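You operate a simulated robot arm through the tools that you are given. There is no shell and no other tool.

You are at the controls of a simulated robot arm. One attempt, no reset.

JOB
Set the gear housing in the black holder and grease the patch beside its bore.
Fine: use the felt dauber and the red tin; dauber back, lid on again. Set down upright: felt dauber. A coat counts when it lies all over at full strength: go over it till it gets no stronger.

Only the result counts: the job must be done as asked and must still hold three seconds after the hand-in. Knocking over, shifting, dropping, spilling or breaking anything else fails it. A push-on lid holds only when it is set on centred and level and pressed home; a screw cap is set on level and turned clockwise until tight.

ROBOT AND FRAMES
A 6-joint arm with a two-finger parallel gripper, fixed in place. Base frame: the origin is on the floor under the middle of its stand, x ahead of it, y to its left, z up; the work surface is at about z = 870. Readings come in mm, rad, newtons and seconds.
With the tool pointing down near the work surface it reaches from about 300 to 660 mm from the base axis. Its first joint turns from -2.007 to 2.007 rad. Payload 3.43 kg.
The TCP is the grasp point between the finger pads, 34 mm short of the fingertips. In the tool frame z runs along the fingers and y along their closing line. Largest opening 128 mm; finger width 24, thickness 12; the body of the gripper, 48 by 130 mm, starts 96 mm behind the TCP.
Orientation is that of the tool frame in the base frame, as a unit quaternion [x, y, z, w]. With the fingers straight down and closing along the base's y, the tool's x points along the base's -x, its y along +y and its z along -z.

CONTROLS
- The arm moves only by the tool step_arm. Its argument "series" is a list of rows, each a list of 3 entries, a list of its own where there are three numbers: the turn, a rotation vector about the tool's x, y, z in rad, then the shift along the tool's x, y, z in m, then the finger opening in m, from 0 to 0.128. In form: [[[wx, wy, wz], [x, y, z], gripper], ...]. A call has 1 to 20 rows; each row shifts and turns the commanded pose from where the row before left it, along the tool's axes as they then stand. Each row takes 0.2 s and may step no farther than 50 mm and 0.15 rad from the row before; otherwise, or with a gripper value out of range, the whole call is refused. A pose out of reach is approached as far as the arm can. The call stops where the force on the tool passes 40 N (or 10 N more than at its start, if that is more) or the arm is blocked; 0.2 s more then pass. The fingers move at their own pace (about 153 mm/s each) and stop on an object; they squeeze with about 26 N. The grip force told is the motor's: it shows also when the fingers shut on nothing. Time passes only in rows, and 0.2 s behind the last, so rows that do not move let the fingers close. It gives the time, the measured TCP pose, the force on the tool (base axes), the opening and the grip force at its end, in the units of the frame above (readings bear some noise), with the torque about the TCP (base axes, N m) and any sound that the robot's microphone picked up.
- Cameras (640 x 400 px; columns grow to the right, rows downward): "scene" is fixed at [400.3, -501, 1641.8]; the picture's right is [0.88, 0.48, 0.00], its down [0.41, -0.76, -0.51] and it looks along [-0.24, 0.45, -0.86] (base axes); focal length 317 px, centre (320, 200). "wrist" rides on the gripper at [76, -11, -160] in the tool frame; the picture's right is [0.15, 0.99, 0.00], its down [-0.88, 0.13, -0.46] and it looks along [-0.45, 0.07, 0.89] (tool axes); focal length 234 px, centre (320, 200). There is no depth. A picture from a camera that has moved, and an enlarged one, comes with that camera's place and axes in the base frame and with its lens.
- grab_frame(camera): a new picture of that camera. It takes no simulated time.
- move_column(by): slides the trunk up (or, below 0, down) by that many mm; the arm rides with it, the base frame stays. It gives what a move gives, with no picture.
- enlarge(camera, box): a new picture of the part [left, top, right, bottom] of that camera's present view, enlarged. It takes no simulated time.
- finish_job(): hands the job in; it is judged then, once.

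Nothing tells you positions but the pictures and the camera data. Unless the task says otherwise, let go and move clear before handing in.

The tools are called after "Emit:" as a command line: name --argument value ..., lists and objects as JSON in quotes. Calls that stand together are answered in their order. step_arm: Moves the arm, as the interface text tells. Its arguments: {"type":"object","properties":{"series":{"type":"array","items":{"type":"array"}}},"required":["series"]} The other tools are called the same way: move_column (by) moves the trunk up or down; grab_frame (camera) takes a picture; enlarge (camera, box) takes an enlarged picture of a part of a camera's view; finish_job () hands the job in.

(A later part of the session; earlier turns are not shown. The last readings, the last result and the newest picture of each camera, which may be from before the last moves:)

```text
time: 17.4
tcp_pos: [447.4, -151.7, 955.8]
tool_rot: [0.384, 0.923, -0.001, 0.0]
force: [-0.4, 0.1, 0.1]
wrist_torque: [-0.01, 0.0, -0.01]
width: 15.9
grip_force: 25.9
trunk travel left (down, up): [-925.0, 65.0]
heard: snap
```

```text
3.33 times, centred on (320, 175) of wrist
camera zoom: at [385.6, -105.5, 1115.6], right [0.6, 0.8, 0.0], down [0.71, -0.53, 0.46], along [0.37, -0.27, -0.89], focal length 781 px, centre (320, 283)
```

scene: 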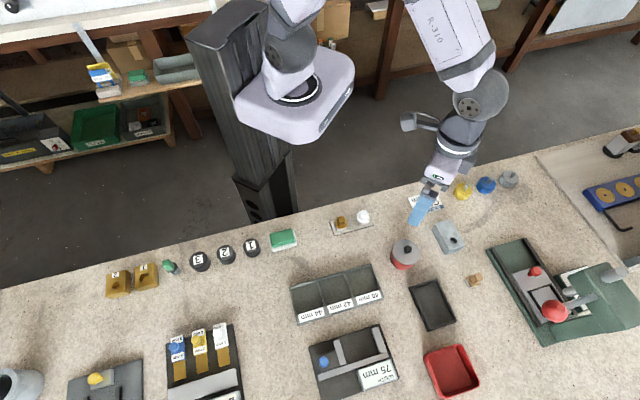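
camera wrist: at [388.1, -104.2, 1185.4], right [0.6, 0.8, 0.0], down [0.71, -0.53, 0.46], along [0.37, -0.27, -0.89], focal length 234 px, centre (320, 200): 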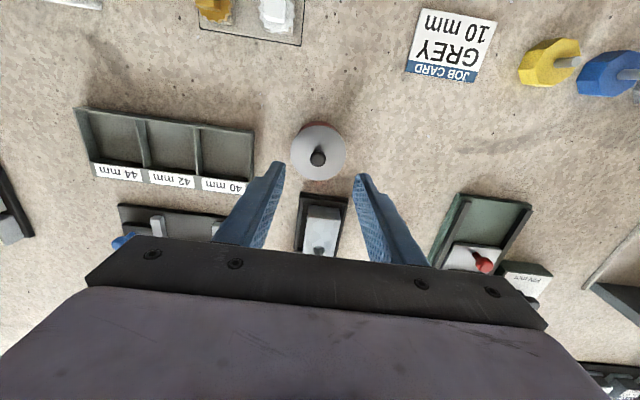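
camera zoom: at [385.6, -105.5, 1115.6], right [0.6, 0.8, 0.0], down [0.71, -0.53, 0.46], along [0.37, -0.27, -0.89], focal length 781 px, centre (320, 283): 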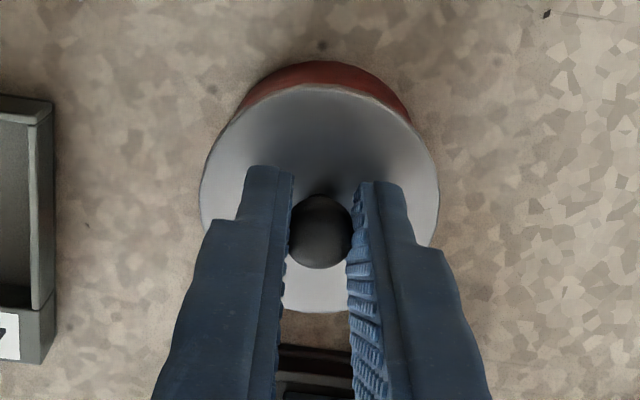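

A snap was heard as the grip closed, so the lid has probably come loose. I'll lift slowly and check.

Emit:
step_arm --series '[[[0, 0, 0], [0, 0, -0.002], 0.008], [[0, 0, 0], [0, 0, -0.003], 0.008], [[0, 0, 0], [0, 0, -0.005], 0.008], [[0, 0, 0], [0, 0, 0], 0.008]]'

Emit:
enlarge --camera "wrist" --box '[250, 115, 390, 235]'

Emit:
enlarge --camera "scene" --box '[370, 220, 440, 280]'

```text
time: 18.4
tcp_pos: [448.2, -151.2, 966.1]
tool_rot: [0.384, 0.923, 0.0, 0.0]
force: [0.1, -0.1, 0.2]
wrist_torque: [0.01, -0.01, -0.01]
width: 15.9
grip_force: 26.3
trunk travel left (down, up): [-925.0, 65.0]
```

```text
3.33 times, centred on (320, 175) of wrist
camera zoom: at [387.2, -105.6, 1125.5], right [0.6, 0.8, 0.0], down [0.71, -0.53, 0.46], along [0.37, -0.27, -0.89], focal length 781 px, centre (320, 283)
```

zoom: 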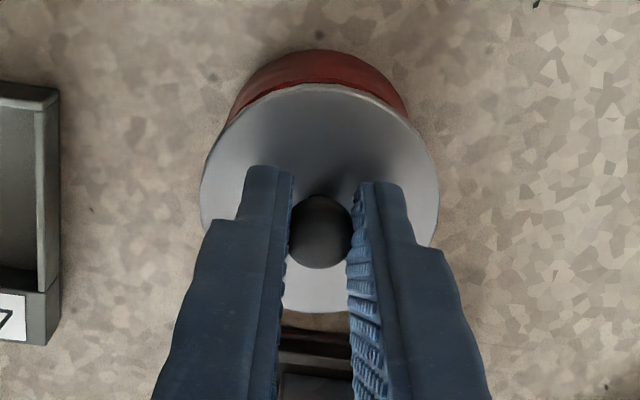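

```text
6.67 times, centred on (405, 250) of scene
camera zoom: at [400.3, -501.0, 1641.8], right [0.88, 0.48, 0.0], down [0.41, -0.76, -0.51], along [-0.24, 0.45, -0.86], focal length 2116 px, centre (-247, -133)
```

zoom: 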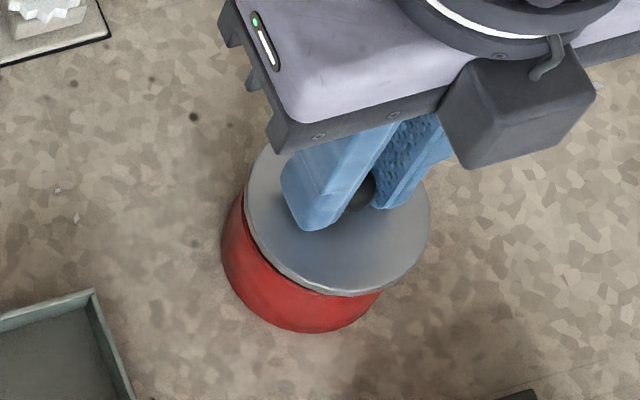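

The lid came off alone and the tin stayed put. I'll carry the lid to the spot the housing left free, around (530, -49).

Emit:
step_arm --series '[[[0, 0, 0], [0, 0, -0.02], 0.008], [[0, 0, 0], [0, 0, -0.02], 0.008], [[0, 0, 0], [0.0034, 0.0325, 0], 0.008], [[0, 0, 0], [0.0034, 0.0325, 0], 0.008], [[0, 0, 0], [0.0034, 0.0325, 0], 0.008], [[0, 0, 0], [0.0034, 0.0325, 0], 0.008], [[0, 0, 0], [0, 0, 0], 0.008], [[0, 0, 0], [0, 0, 0], 0.008]]'

Emit:
grab_frame --camera "wrist"

Emit:
enlarge --camera "scene" --box '[370, 180, 490, 290]'

```text
time: 20.2
tcp_pos: [530.9, -48.1, 1005.2]
tool_rot: [0.384, 0.923, 0.0, 0.0]
force: [-1.0, 0.1, -0.2]
wrist_torque: [-0.01, -0.06, -0.01]
width: 15.7
grip_force: 26.1
trunk travel left (down, up): [-925.0, 65.0]
```

```text
taken
camera wrist: at [470.1, -2.4, 1164.3], right [0.6, 0.8, 0.0], down [0.71, -0.53, 0.46], along [0.37, -0.27, -0.89], focal length 234 px, centre (320, 200)
```

wrist: 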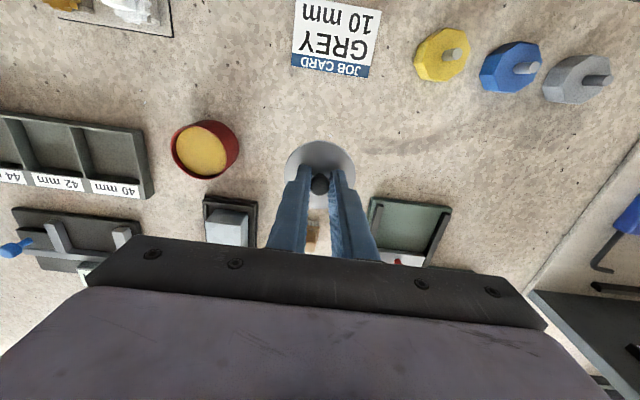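

```text
3.64 times, centred on (430, 235) of scene
camera zoom: at [400.3, -501.0, 1641.8], right [0.88, 0.48, 0.0], down [0.41, -0.76, -0.51], along [-0.24, 0.45, -0.86], focal length 1154 px, centre (-80, 73)
```

zoom: 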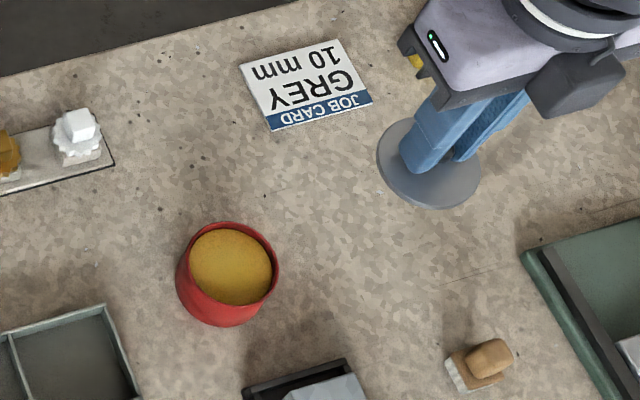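

Emit:
step_arm --series '[[[0, 0, 0], [0, 0, 0.04], 0.008], [[0, 0, 0], [0, 0, 0.03], 0.008], [[0, 0, 0], [0, 0, 0.01], 0.008], [[0, 0, 0], [0, 0, 0.003], 0.008], [[0, 0, 0], [0, 0, 0], 0.008]]'

Emit:
enlarge --camera "scene" --box '[420, 200, 490, 260]'

```text
time: 21.4
tcp_pos: [530.6, -49.7, 919.4]
tool_rot: [0.384, 0.924, 0.0, 0.0]
force: [-0.1, 0.0, 0.2]
wrist_torque: [0.0, 0.01, -0.03]
width: 15.7
grip_force: 25.8
trunk travel left (down, up): [-925.0, 65.0]
```

```text
6.67 times, centred on (455, 230) of scene
camera zoom: at [400.3, -501.0, 1641.8], right [0.88, 0.48, 0.0], down [0.41, -0.76, -0.51], along [-0.24, 0.45, -0.86], focal length 2116 px, centre (-580, 0)
```

zoom: 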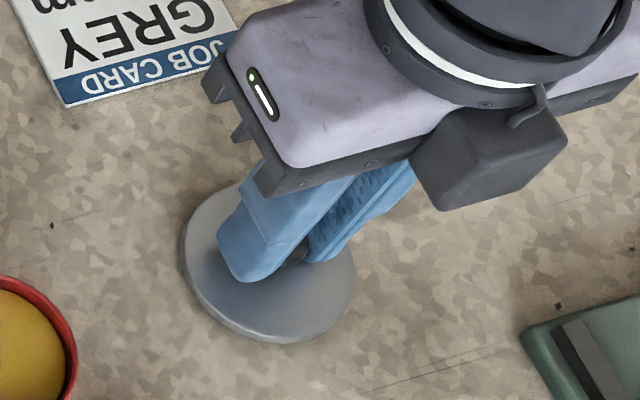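

Emit:
step_arm --series '[[[0, 0, 0], [0, 0, 0.001], 0.008], [[0, 0, 0], [0, 0, 0.001], 0.008], [[0, 0, 0], [0, 0, 0.001], 0.008], [[0, 0, 0], [0, 0, 0], 0.008]]'

Emit:
enlarge --camera "scene" --box '[430, 220, 470, 255]'

```text
time: 22.4
tcp_pos: [531.6, -49.2, 918.4]
tool_rot: [0.383, 0.924, 0.0, 0.0]
force: [-0.7, 0.4, -0.2]
wrist_torque: [0.0, 0.02, 0.02]
width: 15.9
grip_force: 26.4
trunk travel left (down, up): [-925.0, 65.0]
```

```text
11.43 times, centred on (450, 238) of scene
camera zoom: at [400.3, -501.0, 1641.8], right [0.88, 0.48, 0.0], down [0.41, -0.76, -0.51], along [-0.24, 0.45, -0.86], focal length 3627 px, centre (-1166, -229)
```

zoom: 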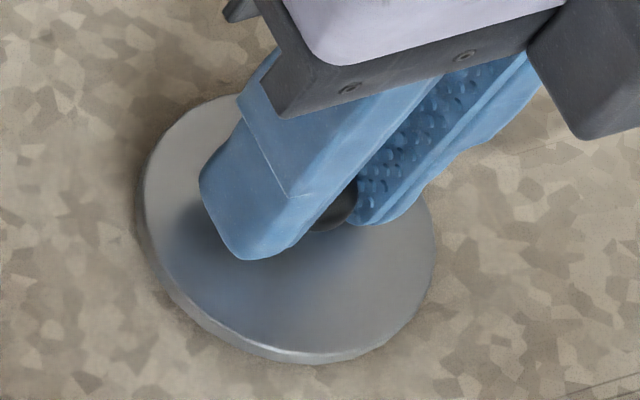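

Emit:
step_arm --series '[[[0, 0, 0], [0, 0, 0.001], 0.008], [[0, 0, 0], [0, 0, 0.001], 0.008], [[0, 0, 0], [0, 0, 0], 0.008]]'

Emit:
enlarge --camera "wrist" --box '[250, 115, 390, 235]'

```text
time: 23.2
tcp_pos: [531.5, -50.0, 917.0]
tool_rot: [0.384, 0.923, 0.0, 0.0]
force: [0.5, -0.6, -1.6]
wrist_torque: [-0.02, 0.01, -0.01]
width: 15.5
grip_force: 25.8
trunk travel left (down, up): [-925.0, 65.0]
```

```text
3.33 times, centred on (320, 175) of wrist
camera zoom: at [470.1, -4.0, 1077.4], right [0.6, 0.8, 0.0], down [0.71, -0.53, 0.46], along [0.37, -0.27, -0.89], focal length 781 px, centre (320, 283)
```

zoom: 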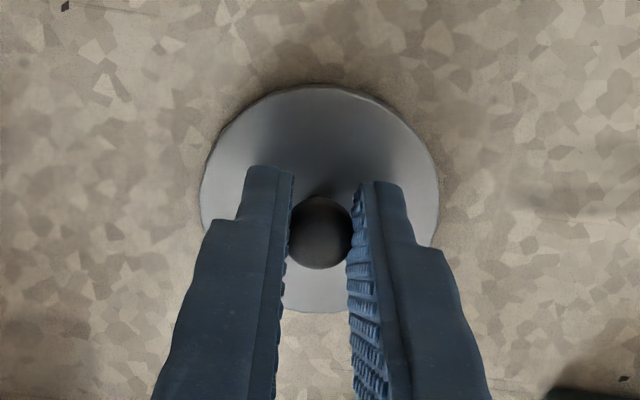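

Emit:
step_arm --series '[[[0, 0, 0], [0, 0, 0.001], 0.008], [[0, 0, 0], [0, 0, 0.001], 0.008], [[0, 0, 0], [0, 0, 0], 0.008]]'

Emit:
step_arm --series '[[[0, 0, 0], [0, 0, 0.001], 0.008], [[0, 0, 0], [0, 0, 0], 0.008]]'

Emit:
step_arm --series '[[[0, 0, 0], [0, 0, 0.001], 0.008], [[0, 0, 0], [0, 0, 0], 0.008]]'

```text
time: 24.0
tcp_pos: [531.4, -48.9, 914.2]
tool_rot: [0.384, 0.923, -0.001, 0.0]
force: [-0.5, -0.7, 0.6]
wrist_torque: [0.05, 0.01, 0.01]
width: 15.7
grip_force: 26.1
trunk travel left (down, up): [-925.0, 65.0]
```

```text
time: 24.6
tcp_pos: [531.2, -48.7, 914.4]
tool_rot: [0.383, 0.924, -0.001, 0.001]
force: [0.4, -0.5, -1.1]
wrist_torque: [0.03, -0.02, -0.02]
width: 15.7
grip_force: 25.5
trunk travel left (down, up): [-925.0, 65.0]
```

```text
time: 25.2
tcp_pos: [531.2, -49.0, 913.7]
tool_rot: [0.384, 0.923, 0.0, 0.0]
force: [0.2, 0.7, -0.2]
wrist_torque: [-0.02, 0.04, -0.01]
width: 15.8
grip_force: 26.0
trunk travel left (down, up): [-925.0, 65.0]
```

Emit:
step_arm --series '[[[0, 0, 0], [0, 0, 0.0008], 0.008], [[0, 0, 0], [0, 0, 0], 0.008]]'

Emit:
enlarge --camera "scene" --box '[430, 220, 470, 255]'

Emit:
enlarge --camera "wrist" --box '[250, 115, 390, 235]'

```text
time: 25.8
tcp_pos: [531.6, -49.7, 913.0]
tool_rot: [0.384, 0.923, 0.0, -0.001]
force: [-1.4, 0.4, 2.8]
wrist_torque: [-0.08, 0.03, 0.01]
width: 15.8
grip_force: 26.0
trunk travel left (down, up): [-925.0, 65.0]
```

```text
11.43 times, centred on (450, 238) of scene
camera zoom: at [400.3, -501.0, 1641.8], right [0.88, 0.48, 0.0], down [0.41, -0.76, -0.51], along [-0.24, 0.45, -0.86], focal length 3627 px, centre (-1166, -229)
```

zoom: 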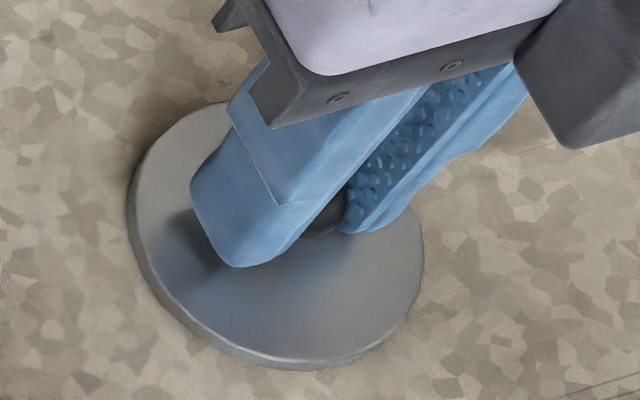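

```text
3.33 times, centred on (320, 175) of wrist
camera zoom: at [469.1, -3.8, 1073.0], right [0.6, 0.8, 0.0], down [0.71, -0.53, 0.46], along [0.37, -0.27, -0.89], focal length 781 px, centre (320, 283)
```

zoom: 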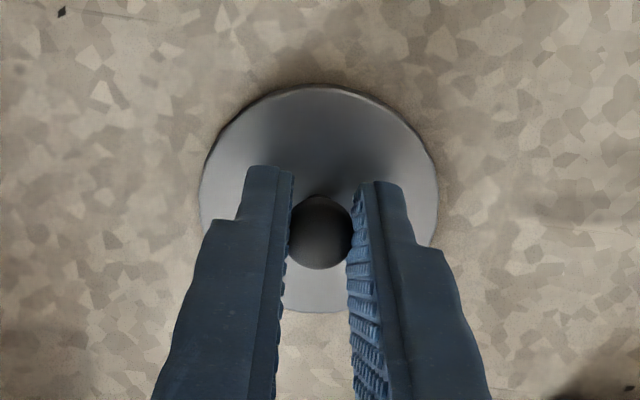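

The lid is down on the bench and level. I'll release it, rise, and go to look into the tin from above.

Emit:
step_arm --series '[[[0, 0, 0], [0, 0, 0], 0.02], [[0, 0, 0], [0, 0, 0], 0.035], [[0, 0, 0], [0, 0, 0], 0.04], [[0, 0, 0], [0, 0, -0.02], 0.04], [[0, 0, 0], [0, 0, -0.04], 0.04], [[0, 0, 0], [0, 0, -0.04], 0.06], [[0, 0, 0], [0, 0, 0], 0.06]]'

Emit:
grab_frame --camera "wrist"

Emit:
enlarge --camera "scene" --box '[380, 190, 500, 290]'

```text
time: 27.4
tcp_pos: [530.2, -50.3, 1012.4]
tool_rot: [0.382, 0.924, -0.001, 0.0]
force: [-0.2, -0.4, -0.5]
wrist_torque: [0.01, 0.02, -0.01]
width: 60.2
grip_force: 0.1
trunk travel left (down, up): [-925.0, 65.0]
```

```text
taken
camera wrist: at [468.7, -4.0, 1172.2], right [0.6, 0.8, 0.0], down [0.71, -0.53, 0.46], along [0.36, -0.27, -0.89], focal length 234 px, centre (320, 200)
```

wrist: 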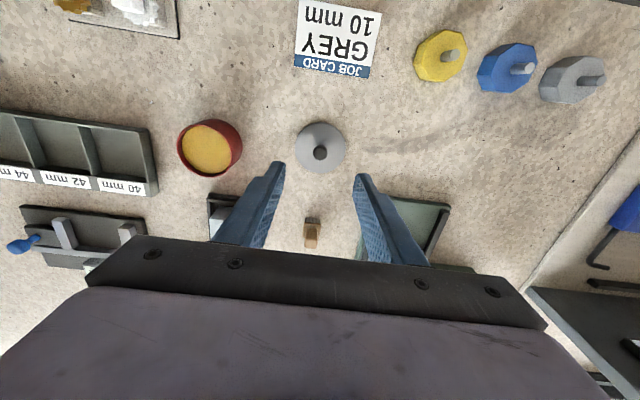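

```text
4.00 times, centred on (440, 240) of scene
camera zoom: at [400.3, -501.0, 1641.8], right [0.88, 0.48, 0.0], down [0.41, -0.76, -0.51], along [-0.24, 0.45, -0.86], focal length 1269 px, centre (-160, 40)
```

zoom: 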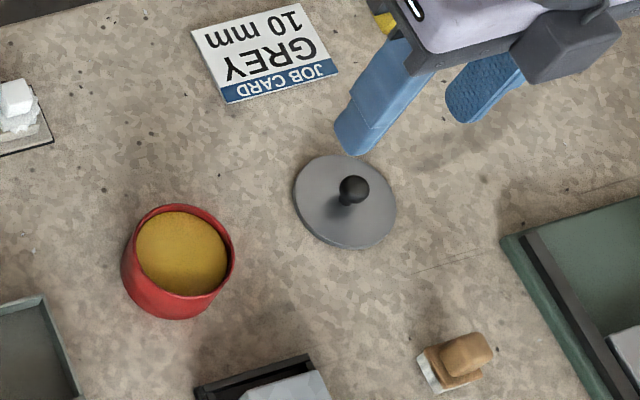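

Emit:
step_arm --series '[[[0, 0, 0], [-0.04, 0.0023, 0], 0.06], [[0, 0, 0], [-0.04, 0.0023, 0], 0.06], [[0, 0, 0], [-0.04, 0.0023, 0], 0.06], [[0, 0, 0], [0, 0, 0], 0.06], [[0, 0, 0], [0, 0, 0], 0.06]]'

Emit:
grab_frame --camera "wrist"

Emit:
enlarge --camera "wrist" --box '[280, 120, 360, 190]'

```text
time: 28.6
tcp_pos: [619.5, -129.8, 1013.1]
tool_rot: [0.383, 0.924, 0.0, -0.001]
force: [-0.5, -0.1, -0.1]
wrist_torque: [-0.02, 0.02, 0.0]
width: 59.7
grip_force: 0.1
trunk travel left (down, up): [-925.0, 65.0]
```

```text
taken
camera wrist: at [558.5, -84.8, 1173.3], right [0.6, 0.8, 0.0], down [0.71, -0.53, 0.45], along [0.36, -0.27, -0.89], focal length 234 px, centre (320, 200)
```

wrist: 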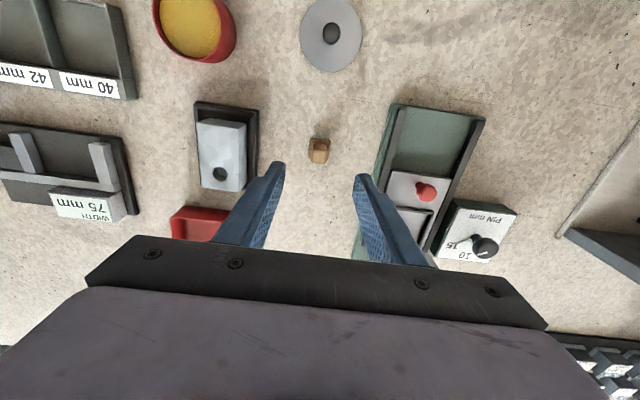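

```text
5.71 times, centred on (320, 155) of wrist
camera zoom: at [558.5, -84.8, 1173.3], right [0.6, 0.8, 0.0], down [0.71, -0.53, 0.45], along [0.36, -0.27, -0.89], focal length 1338 px, centre (320, 457)
```

zoom: 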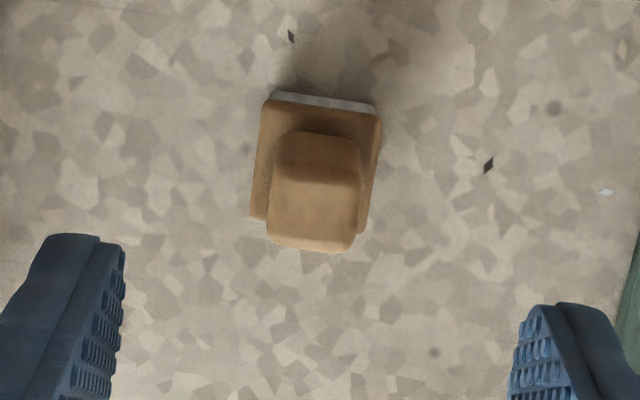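

The tin holds yellow grease and the dauber is squared to the fingers. I'll descend around its grip, stopping the tips just above the wooden plate.

Emit:
step_arm --series '[[[0, 0, 0], [0, -0.0009, 0.035], 0.05], [[0, 0, 0], [0, 0, 0.035], 0.05], [[0, 0, 0], [0, 0, 0], 0.045], [[0, 0, 0], [0, 0, 0], 0.045]]'

Emit:
enlarge --camera "wrist" --box '[265, 130, 375, 230]'

Emit:
enlarge --camera "scene" --box '[445, 250, 505, 300]'

```text
time: 29.6
tcp_pos: [619.6, -130.3, 942.2]
tool_rot: [0.384, 0.923, 0.0, 0.0]
force: [0.9, -0.2, 0.6]
wrist_torque: [0.0, 0.0, 0.01]
width: 44.9
grip_force: 0.1
trunk travel left (down, up): [-925.0, 65.0]
```

```text
4.00 times, centred on (320, 180) of wrist
camera zoom: at [558.7, -84.4, 1103.6], right [0.6, 0.8, 0.0], down [0.71, -0.53, 0.46], along [0.37, -0.27, -0.89], focal length 937 px, centre (320, 280)
```

zoom: 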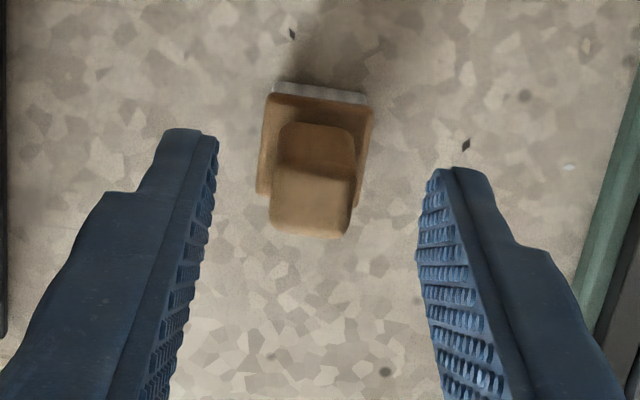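

```text
8.00 times, centred on (475, 275) of scene
camera zoom: at [400.3, -501.0, 1641.8], right [0.88, 0.48, 0.0], down [0.41, -0.76, -0.51], along [-0.24, 0.45, -0.86], focal length 2539 px, centre (-920, -400)
```

zoom: 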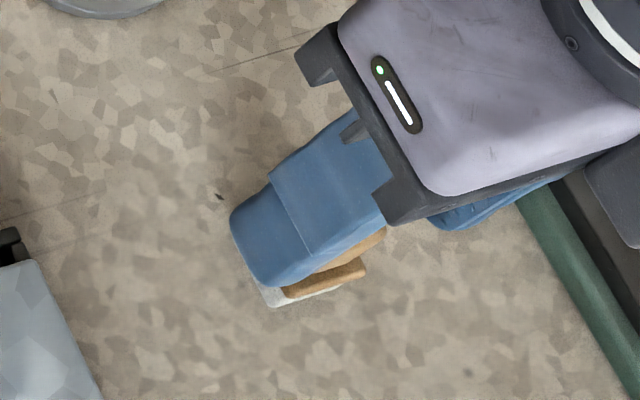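

Emit:
step_arm --series '[[[0, 0, 0], [0.0003, -0.0013, 0.01], 0.045], [[0, 0, 0], [0, 0, 0.0115], 0.045], [[0, 0, 0], [0, 0, 0], 0.04], [[0, 0, 0], [0, 0, 0], 0.035]]'

Emit:
enlarge --camera "wrist" --box '[265, 130, 375, 230]'

```text
time: 30.6
tcp_pos: [618.0, -129.7, 921.7]
tool_rot: [0.383, 0.924, 0.0, 0.0]
force: [0.4, 0.6, -0.1]
wrist_torque: [-0.01, 0.03, -0.01]
width: 35.0
grip_force: 0.1
trunk travel left (down, up): [-925.0, 65.0]
```

```text
4.00 times, centred on (320, 180) of wrist
camera zoom: at [556.5, -84.9, 1081.6], right [0.6, 0.8, 0.0], down [0.71, -0.53, 0.46], along [0.37, -0.27, -0.89], focal length 937 px, centre (320, 280)
```

zoom: 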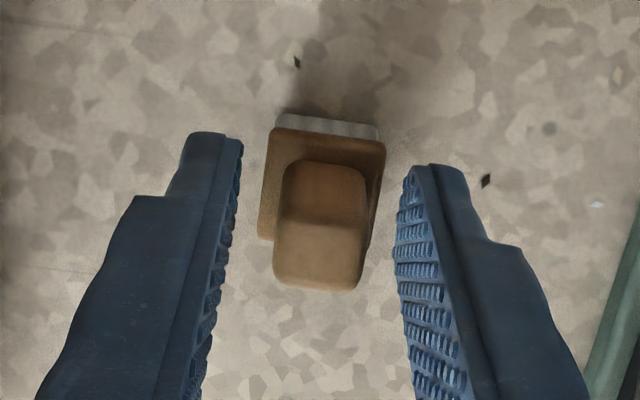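

Emit:
step_arm --series '[[[0, 0, 0], [0, 0, 0], 0.025], [[0, 0, 0], [0, 0, 0], 0.015], [[0, 0, 0], [0, 0, 0], 0.01], [[0, 0, 0], [0, 0, 0], 0.01]]'

Emit:
enlarge --camera "wrist" --box '[265, 130, 375, 230]'

```text
time: 31.6
tcp_pos: [618.8, -130.7, 920.6]
tool_rot: [0.384, 0.923, -0.001, 0.001]
force: [-0.4, 0.0, 0.7]
wrist_torque: [-0.04, -0.01, 0.0]
width: 25.2
grip_force: 25.9
trunk travel left (down, up): [-925.0, 65.0]
```

```text
4.00 times, centred on (320, 180) of wrist
camera zoom: at [556.5, -84.9, 1081.6], right [0.6, 0.8, 0.0], down [0.71, -0.53, 0.46], along [0.37, -0.27, -0.89], focal length 937 px, centre (320, 280)
```

zoom: 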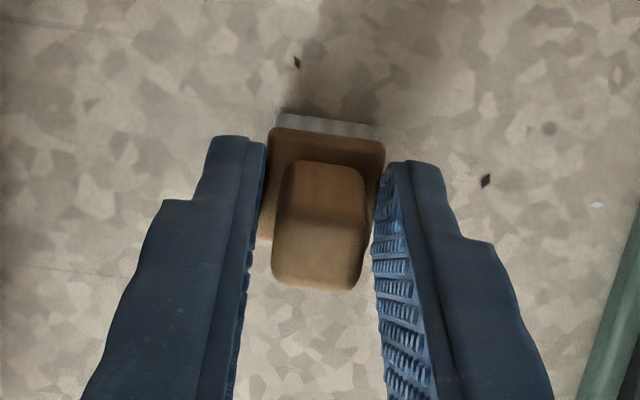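

The fingers closed on the 25 mm plate rather than the grip, so the plate is taller than I judged. I'll open, rise 8 mm and regrip on the handle.

Emit:
step_arm --series '[[[0, 0, 0], [0, 0, 0], 0.035], [[0, 0, 0], [0, 0, 0], 0.035], [[0, 0, 0], [-0.001, 0, -0.008], 0.035], [[0, 0, 0], [0, 0, 0], 0.035], [[0, 0, 0], [0, 0, 0], 0.02], [[0, 0, 0], [0, 0, 0], 0.008], [[0, 0, 0], [0, 0, 0], 0.008], [[0, 0, 0], [0, 0, 0], 0.008]]'

Emit:
enlarge --camera "wrist" --box '[265, 130, 375, 230]'

```text
time: 33.4
tcp_pos: [618.6, -131.3, 928.8]
tool_rot: [0.384, 0.923, 0.0, 0.0]
force: [0.5, -1.3, 0.2]
wrist_torque: [-0.06, -0.01, 0.01]
width: 17.2
grip_force: 26.0
trunk travel left (down, up): [-925.0, 65.0]
```

```text
4.00 times, centred on (320, 180) of wrist
camera zoom: at [557.6, -85.4, 1088.9], right [0.6, 0.8, 0.0], down [0.71, -0.53, 0.46], along [0.37, -0.27, -0.89], focal length 937 px, centre (320, 280)
```

zoom: 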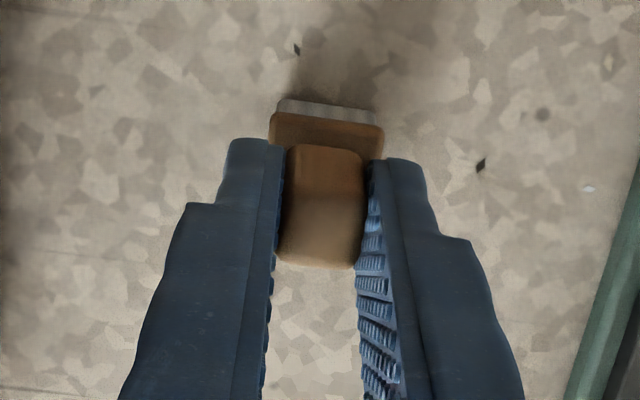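

Now the handle is gripped (17.2 mm). I'll lift the dauber clear and carry it over the open tin.

Emit:
step_arm --series '[[[0, 0, 0], [0, 0, -0.01], 0.008], [[0, 0, 0], [0, 0, -0.025], 0.008], [[0, 0, 0], [0, 0, -0.03], 0.008], [[0, 0, 0], [0.02156, -0.027, 0], 0.008], [[0, 0, 0], [0.02156, -0.027, 0], 0.008], [[0, 0, 0], [0.02156, -0.027, 0], 0.008], [[0, 0, 0], [0.02156, -0.027, 0], 0.008], [[0, 0, 0], [0.02156, -0.027, 0], 0.008], [[0, 0, 0], [0, 0, 0], 0.008], [[0, 0, 0], [0, 0, 0], 0.008]]'

Emit:
grab_frame --camera "wrist"

Emit:
enlarge --camera "wrist" --box '[250, 100, 390, 220]'

Emit:
enlarge --camera "scene" --box '[370, 210, 450, 280]'

```text
time: 35.6
tcp_pos: [447.5, -147.9, 993.4]
tool_rot: [0.384, 0.924, 0.0, 0.0]
force: [-0.3, 0.4, 0.5]
wrist_torque: [-0.03, -0.02, 0.02]
width: 17.3
grip_force: 26.7
trunk travel left (down, up): [-925.0, 65.0]
```

```text
taken
camera wrist: at [386.4, -103.2, 1152.1], right [0.6, 0.8, 0.0], down [0.71, -0.53, 0.46], along [0.37, -0.27, -0.89], focal length 234 px, centre (320, 200)
```

wrist: 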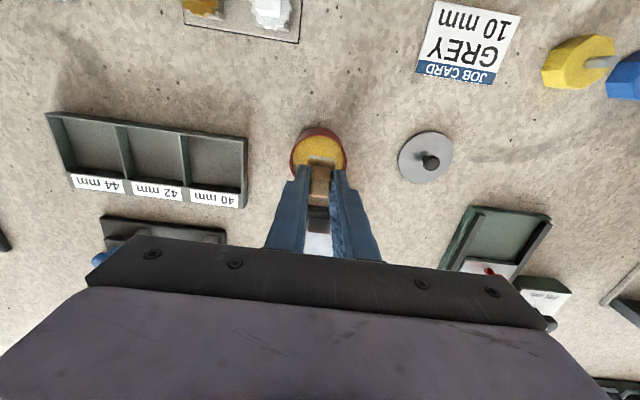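

```text
3.33 times, centred on (320, 160) of wrist
camera zoom: at [386.4, -103.2, 1152.1], right [0.6, 0.8, 0.0], down [0.71, -0.53, 0.46], along [0.37, -0.27, -0.89], focal length 781 px, centre (320, 333)
```

zoom: 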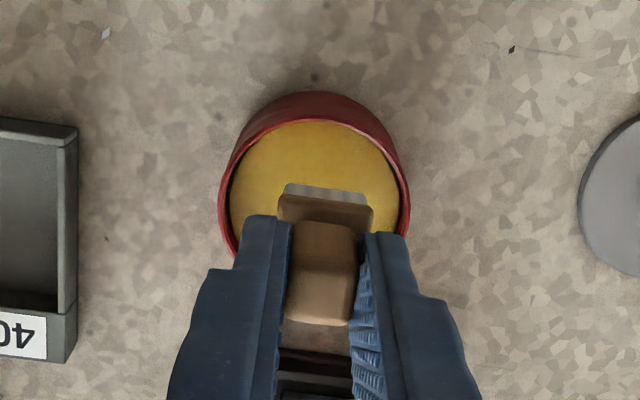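

```text
5.71 times, centred on (410, 245) of scene
camera zoom: at [400.3, -501.0, 1641.8], right [0.88, 0.48, 0.0], down [0.41, -0.76, -0.51], along [-0.24, 0.45, -0.86], focal length 1814 px, centre (-194, -57)
```

zoom: 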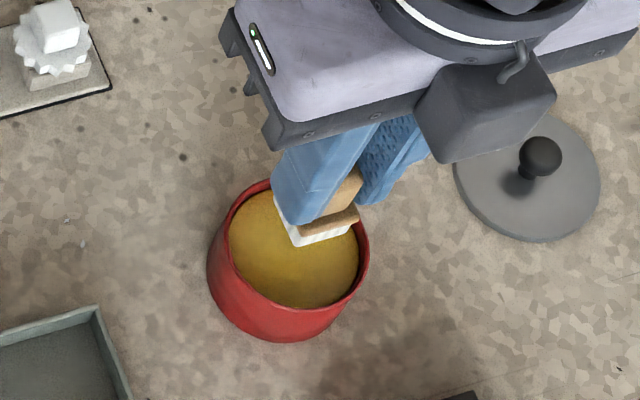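

Emit:
step_arm --series '[[[0, 0, 0], [-0.0007, -0.0012, 0.01], 0.008], [[0, 0, 0], [0, 0, 0.006], 0.008], [[0, 0, 0], [0, 0, 0.002], 0.008], [[0, 0, 0], [0, 0, 0.002], 0.008], [[0, 0, 0], [0, 0, 0], 0.008]]'

Emit:
enlarge --camera "wrist" --box '[250, 100, 390, 220]'

Emit:
enlarge --camera "scene" --box '[380, 230, 430, 275]'

```text
time: 36.8
tcp_pos: [447.8, -151.5, 972.2]
tool_rot: [0.383, 0.924, 0.0, 0.0]
force: [-0.2, 0.1, -0.4]
wrist_torque: [0.04, -0.01, -0.02]
width: 17.0
grip_force: 26.2
trunk travel left (down, up): [-925.0, 65.0]
```

```text
3.33 times, centred on (320, 160) of wrist
camera zoom: at [386.4, -106.1, 1133.3], right [0.6, 0.8, 0.0], down [0.71, -0.53, 0.46], along [0.37, -0.27, -0.89], focal length 781 px, centre (320, 333)
```

zoom: 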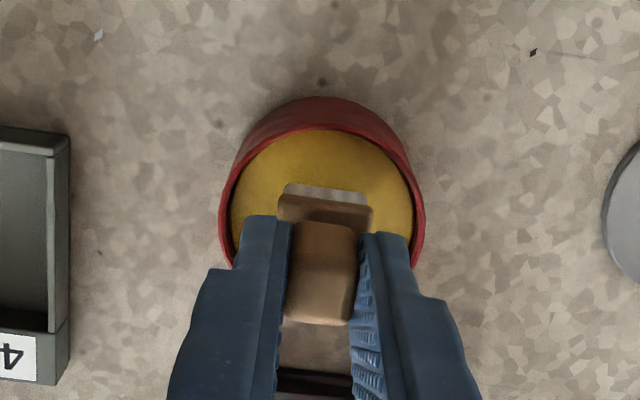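

```text
8.89 times, centred on (405, 252) of scene
camera zoom: at [400.3, -501.0, 1641.8], right [0.88, 0.48, 0.0], down [0.41, -0.76, -0.51], along [-0.24, 0.45, -0.86], focal length 2821 px, centre (-436, -267)
```

zoom: 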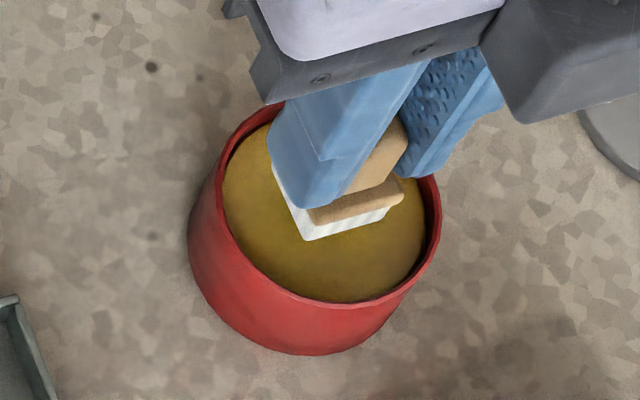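

Emit:
step_arm --series '[[[0, 0, 0], [0, 0.0008, 0.002], 0.008], [[0, 0, 0], [0, 0, 0.002], 0.008], [[0, 0, 0], [0, 0, 0.0015], 0.008], [[0, 0, 0], [0, 0, 0], 0.008]]'

Emit:
enlarge --camera "scene" --box '[380, 230, 430, 275]'

```text
time: 37.8
tcp_pos: [448.1, -151.4, 967.7]
tool_rot: [0.383, 0.924, 0.0, 0.0]
force: [-0.2, 0.8, -0.7]
wrist_torque: [0.03, 0.03, -0.02]
width: 16.9
grip_force: 26.1
trunk travel left (down, up): [-925.0, 65.0]
```

```text
8.89 times, centred on (405, 252) of scene
camera zoom: at [400.3, -501.0, 1641.8], right [0.88, 0.48, 0.0], down [0.41, -0.76, -0.51], along [-0.24, 0.45, -0.86], focal length 2821 px, centre (-436, -267)
```

zoom: 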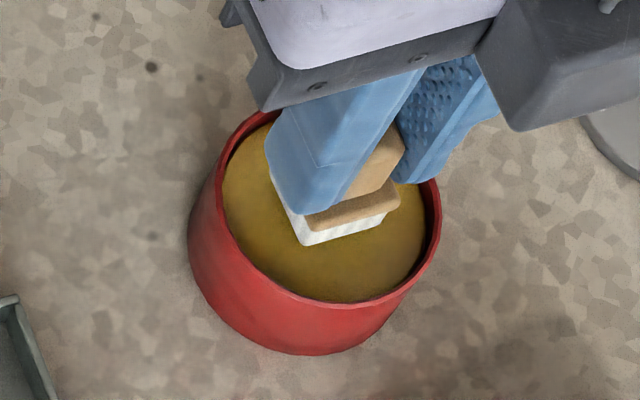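

Emit:
step_arm --series '[[[0, 0, 0], [0, 0, 0.001], 0.008], [[0, 0, 0], [0, 0, 0.001], 0.008], [[0, 0, 0], [0, 0, 0.001], 0.008], [[0, 0, 0], [0, 0, 0], 0.008]]'

Emit:
enlarge --camera "scene" --box '[380, 230, 430, 275]'

```text
time: 38.8
tcp_pos: [447.7, -149.8, 965.4]
tool_rot: [0.384, 0.923, -0.001, 0.0]
force: [-0.4, 0.3, -0.2]
wrist_torque: [0.02, 0.04, 0.03]
width: 17.0
grip_force: 26.1
trunk travel left (down, up): [-925.0, 65.0]
```

```text
8.89 times, centred on (405, 252) of scene
camera zoom: at [400.3, -501.0, 1641.8], right [0.88, 0.48, 0.0], down [0.41, -0.76, -0.51], along [-0.24, 0.45, -0.86], focal length 2821 px, centre (-436, -267)
```

zoom: 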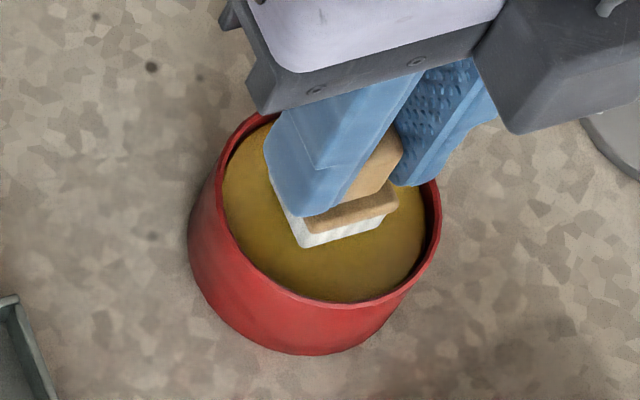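

Emit:
step_arm --series '[[[0, 0, 0], [0, 0, 0.001], 0.008], [[0, 0, 0], [0, 0, 0.001], 0.008], [[0, 0, 0], [0, 0, 0], 0.008]]'

Emit:
enlarge --camera "scene" --box '[380, 230, 430, 275]'

Emit:
enlarge --camera "wrist" --box '[270, 120, 370, 200]'

```text
time: 39.6
tcp_pos: [447.2, -151.1, 963.6]
tool_rot: [0.385, 0.923, -0.001, 0.0]
force: [0.6, 0.6, -0.5]
wrist_torque: [0.01, -0.01, 0.0]
width: 16.9
grip_force: 26.1
trunk travel left (down, up): [-925.0, 65.0]
```

```text
8.89 times, centred on (405, 252) of scene
camera zoom: at [400.3, -501.0, 1641.8], right [0.88, 0.48, 0.0], down [0.41, -0.76, -0.51], along [-0.24, 0.45, -0.86], focal length 2821 px, centre (-436, -267)
```

zoom: 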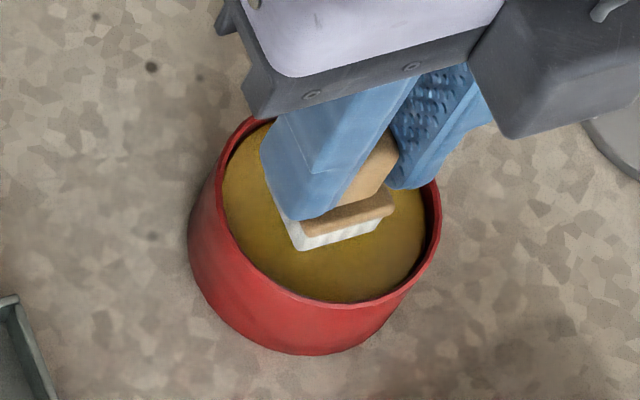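

```text
5.00 times, centred on (320, 160) of wrist
camera zoom: at [386.4, -105.5, 1123.3], right [0.6, 0.8, 0.0], down [0.71, -0.53, 0.46], along [0.37, -0.27, -0.89], focal length 1171 px, centre (320, 400)
```

zoom: 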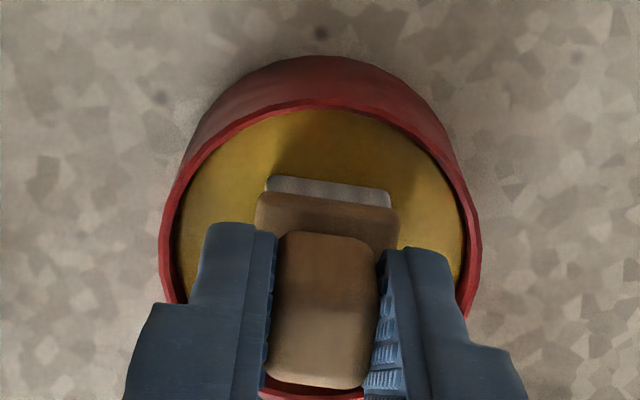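

Emit:
step_arm --series '[[[0, 0, 0], [0, 0, 0.001], 0.008], [[0, 0, 0], [0, 0, 0.001], 0.008], [[0, 0, 0], [0, 0, 0], 0.008]]'

Emit:
step_arm --series '[[[0, 0, 0], [0, 0, 0.001], 0.008], [[0, 0, 0], [0, 0, 0], 0.008]]'

Emit:
enlarge --camera "wrist" --box '[270, 120, 370, 200]'

Emit:
enlarge --camera "scene" --box '[380, 230, 430, 275]'

```text
time: 40.4
tcp_pos: [448.1, -151.5, 962.9]
tool_rot: [0.384, 0.923, 0.0, 0.001]
force: [-1.6, -1.2, 7.4]
wrist_torque: [-0.05, 0.1, 0.02]
width: 17.2
grip_force: 26.2
trunk travel left (down, up): [-925.0, 65.0]
```

```text
time: 41.0
tcp_pos: [449.2, -150.6, 963.6]
tool_rot: [0.383, 0.924, -0.001, 0.002]
force: [-1.5, -0.6, 20.2]
wrist_torque: [0.05, 0.12, -0.01]
width: 17.3
grip_force: 26.2
trunk travel left (down, up): [-925.0, 65.0]
```

```text
5.00 times, centred on (320, 160) of wrist
camera zoom: at [386.0, -105.4, 1122.4], right [0.6, 0.8, 0.0], down [0.71, -0.53, 0.46], along [0.37, -0.27, -0.89], focal length 1171 px, centre (320, 400)
```

zoom: 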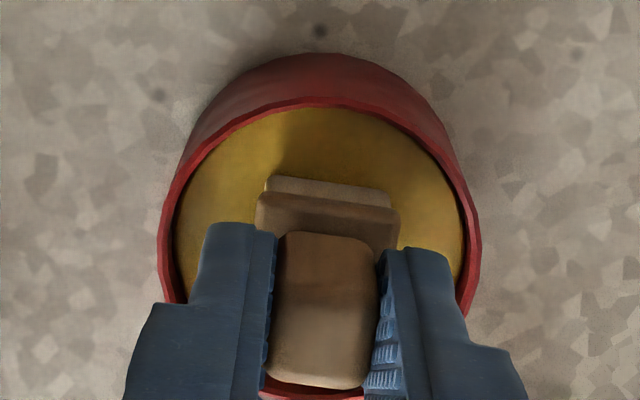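

```text
8.89 times, centred on (405, 252) of scene
camera zoom: at [400.3, -501.0, 1641.8], right [0.88, 0.48, 0.0], down [0.41, -0.76, -0.51], along [-0.24, 0.45, -0.86], focal length 2821 px, centre (-436, -267)
```

zoom: 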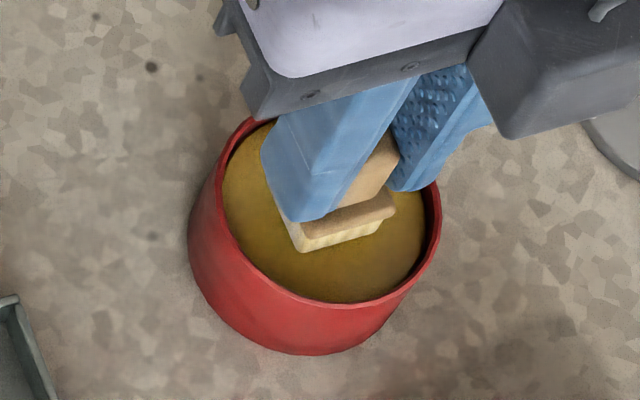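

The felt is touching grease (20 N) and is turning yellow. I'll hold it briefly so it loads fully, then check.

Emit:
step_arm --series '[[[0, 0, 0], [0, 0, 0], 0.008], [[0, 0, 0], [0, 0, 0], 0.008], [[0, 0, 0], [0, 0, 0], 0.008], [[0, 0, 0], [0, 0, -0.0015], 0.008], [[0, 0, 0], [0, 0, 0], 0.008]]'

Emit:
enlarge --camera "scene" --box '[380, 230, 430, 275]'

```text
time: 42.2
tcp_pos: [448.1, -151.2, 962.3]
tool_rot: [0.384, 0.923, 0.001, 0.0]
force: [3.7, -1.3, 18.9]
wrist_torque: [-0.05, -0.17, 0.0]
width: 16.9
grip_force: 25.8
trunk travel left (down, up): [-925.0, 65.0]
```

```text
8.89 times, centred on (405, 252) of scene
camera zoom: at [400.3, -501.0, 1641.8], right [0.88, 0.48, 0.0], down [0.41, -0.76, -0.51], along [-0.24, 0.45, -0.86], focal length 2821 px, centre (-436, -267)
```

zoom: 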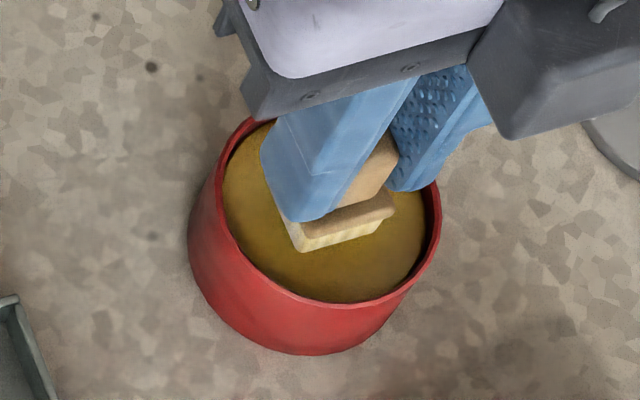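

Emit:
step_arm --series '[[[0, 0, 0], [0, 0, -0.003], 0.008], [[0, 0, 0], [0, 0, -0.012], 0.008], [[0, 0, 0], [0, 0, -0.02], 0.008], [[0, 0, 0], [0, 0, -0.015], 0.008], [[0, 0, 0], [0, 0, 0], 0.008]]'

Emit:
enlarge --camera "scene" --box '[370, 210, 450, 280]'

Emit:
enlarge --camera "wrist" --box '[270, 120, 370, 200]'

```text
time: 43.4
tcp_pos: [447.2, -151.0, 1011.8]
tool_rot: [0.383, 0.924, 0.0, -0.001]
force: [0.1, 0.2, -1.3]
wrist_torque: [0.0, 0.0, -0.02]
width: 16.9
grip_force: 25.8
trunk travel left (down, up): [-925.0, 65.0]
```

```text
5.71 times, centred on (410, 245) of scene
camera zoom: at [400.3, -501.0, 1641.8], right [0.88, 0.48, 0.0], down [0.41, -0.76, -0.51], along [-0.24, 0.45, -0.86], focal length 1814 px, centre (-194, -57)
```

zoom: 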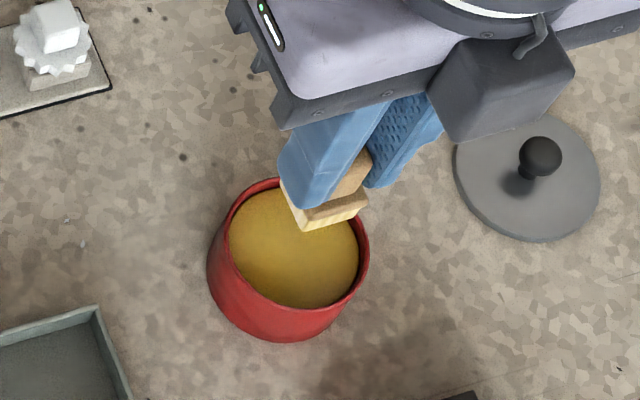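

```text
5.00 times, centred on (320, 160) of wrist
camera zoom: at [385.6, -105.2, 1172.0], right [0.6, 0.8, 0.0], down [0.71, -0.53, 0.45], along [0.36, -0.27, -0.89], focal length 1171 px, centre (320, 400)
```

zoom: 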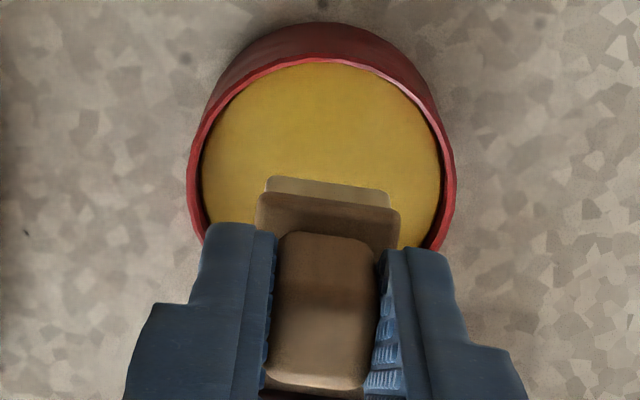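

The felt is loaded with yellow grease. I'll move toward the housing and look at its top face closely before dabbing.

Emit:
step_arm --series '[[[0, 0, 0], [-0.036, 0.0115, 0], 0.008], [[0, 0, 0], [-0.036, 0.0115, 0], 0.008], [[0, 0, 0], [0, 0, 0], 0.008], [[0, 0, 0], [0, 0, 0], 0.008]]'

Emit:
enlarge --camera "wrist" --box '[250, 110, 390, 230]'

Emit:
enlarge --camera "scene" --box '[390, 240, 470, 340]'

```text
time: 44.4
tcp_pos: [516.0, -182.9, 1011.4]
tool_rot: [0.383, 0.924, 0.0, 0.001]
force: [0.9, 0.3, -1.5]
wrist_torque: [-0.02, 0.04, 0.01]
width: 16.8
grip_force: 25.8
trunk travel left (down, up): [-925.0, 65.0]
```

```text
3.33 times, centred on (320, 170) of wrist
camera zoom: at [454.6, -138.9, 1172.1], right [0.6, 0.8, 0.0], down [0.71, -0.53, 0.46], along [0.37, -0.27, -0.89], focal length 781 px, centre (320, 300)
```

zoom: 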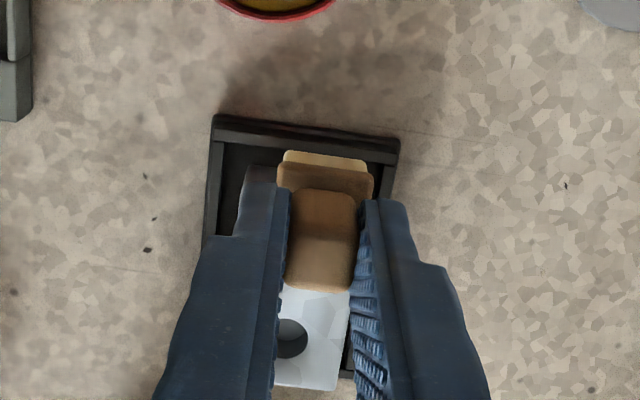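

```text
4.00 times, centred on (430, 290) of scene
camera zoom: at [400.3, -501.0, 1641.8], right [0.88, 0.48, 0.0], down [0.41, -0.76, -0.51], along [-0.24, 0.45, -0.86], focal length 1269 px, centre (-120, -160)
```

zoom: 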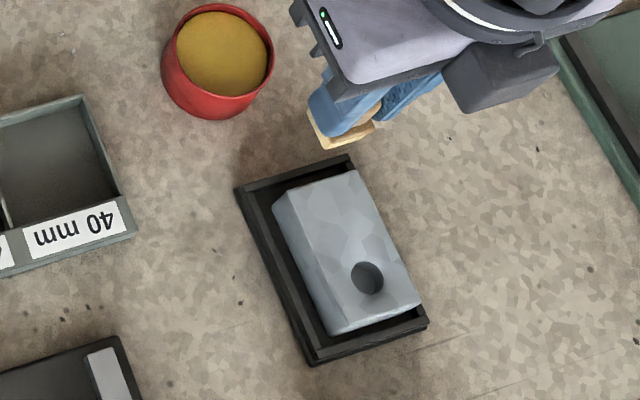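

Emit:
enlarge --camera "scene" --box '[418, 278, 446, 300]'

Emit:
enlarge --camera "scene" --box '[428, 292, 456, 314]'

```text
16.00 times, centred on (432, 289) of scene
camera zoom: at [400.3, -501.0, 1641.8], right [0.88, 0.48, 0.0], down [0.41, -0.76, -0.51], along [-0.24, 0.45, -0.86], focal length 5078 px, centre (-1472, -1224)
```

zoom: 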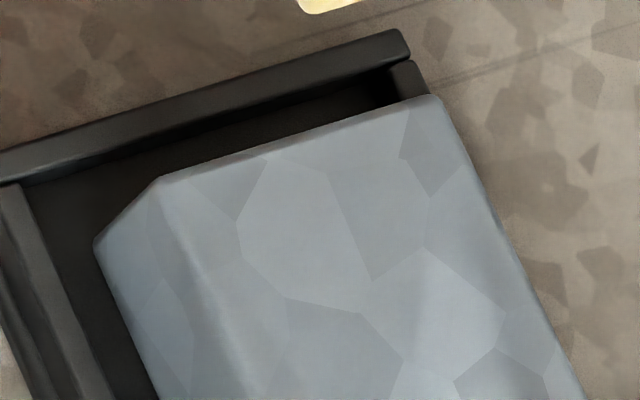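

```text
16.00 times, centred on (442, 303) of scene
camera zoom: at [400.3, -501.0, 1641.8], right [0.88, 0.48, 0.0], down [0.41, -0.76, -0.51], along [-0.24, 0.45, -0.86], focal length 5078 px, centre (-1632, -1448)
```

zoom: 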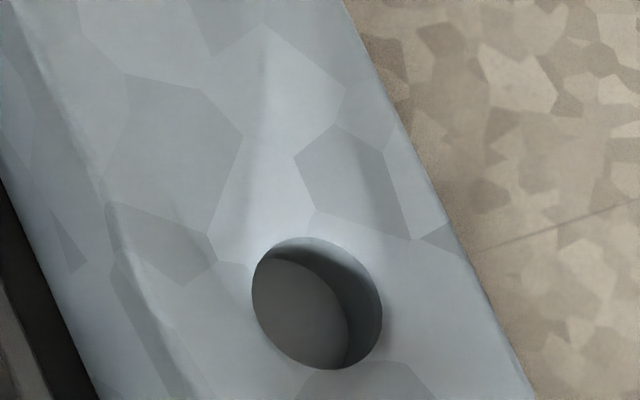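

There's no marking visible on the face, so I'll make a first dab at the middle of the area beside the bore and see what appears. Moving above it now, then down gently.

Emit:
step_arm --series '[[[0, 0, 0], [-0.0195, -0.001, 0], 0.008], [[0, 0, 0], [-0.0195, -0.001, 0], 0.008], [[0, 0, 0], [0, 0, 0], 0.008], [[0, 0, 0], [0, 0, 0.02], 0.008], [[0, 0, 0], [0, 0, 0.012], 0.008], [[0, 0, 0], [0, 0, 0], 0.008]]'

Emit:
enlarge --camera "scene" --box '[405, 260, 465, 330]'

Emit:
enlarge --camera "wrist" --box '[260, 120, 380, 220]'

```text
time: 45.8
tcp_pos: [541.8, -214.2, 983.3]
tool_rot: [0.384, 0.923, -0.001, 0.0]
force: [0.0, -0.4, -1.0]
wrist_torque: [-0.03, -0.03, 0.03]
width: 17.2
grip_force: 25.9
trunk travel left (down, up): [-925.0, 65.0]
```

```text
5.71 times, centred on (435, 295) of scene
camera zoom: at [400.3, -501.0, 1641.8], right [0.88, 0.48, 0.0], down [0.41, -0.76, -0.51], along [-0.24, 0.45, -0.86], focal length 1814 px, centre (-337, -343)
```

zoom: 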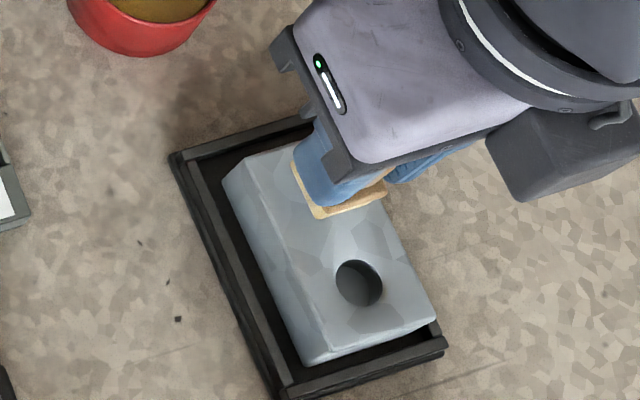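

```text
4.00 times, centred on (320, 170) of wrist
camera zoom: at [480.8, -168.1, 1142.1], right [0.6, 0.8, 0.0], down [0.71, -0.53, 0.46], along [0.37, -0.27, -0.89], focal length 937 px, centre (320, 320)
```

zoom: 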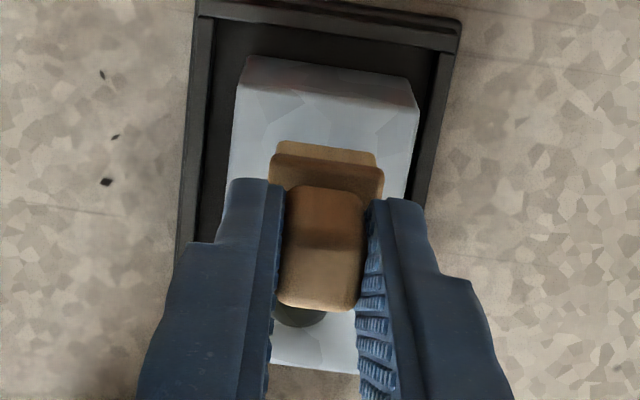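

Emit:
step_arm --series '[[[0, 0, 0], [0, 0, 0.005], 0.008], [[0, 0, 0], [0, 0, 0.003], 0.008], [[0, 0, 0], [0, 0, 0.001], 0.008], [[0, 0, 0], [0, 0, 0], 0.008]]'

Emit:
step_arm --series '[[[0, 0, 0], [0, 0, 0.001], 0.008], [[0, 0, 0], [0, 0, 0], 0.008]]'

```text
time: 46.8
tcp_pos: [542.4, -214.6, 971.3]
tool_rot: [0.384, 0.923, 0.0, 0.001]
force: [0.6, 0.7, -0.3]
wrist_torque: [0.0, 0.0, -0.03]
width: 17.0
grip_force: 25.9
trunk travel left (down, up): [-925.0, 65.0]
```

```text
time: 47.4
tcp_pos: [541.9, -215.3, 971.7]
tool_rot: [0.384, 0.923, 0.0, -0.001]
force: [0.9, -1.4, -0.2]
wrist_torque: [0.0, -0.01, 0.03]
width: 17.2
grip_force: 25.8
trunk travel left (down, up): [-925.0, 65.0]
```

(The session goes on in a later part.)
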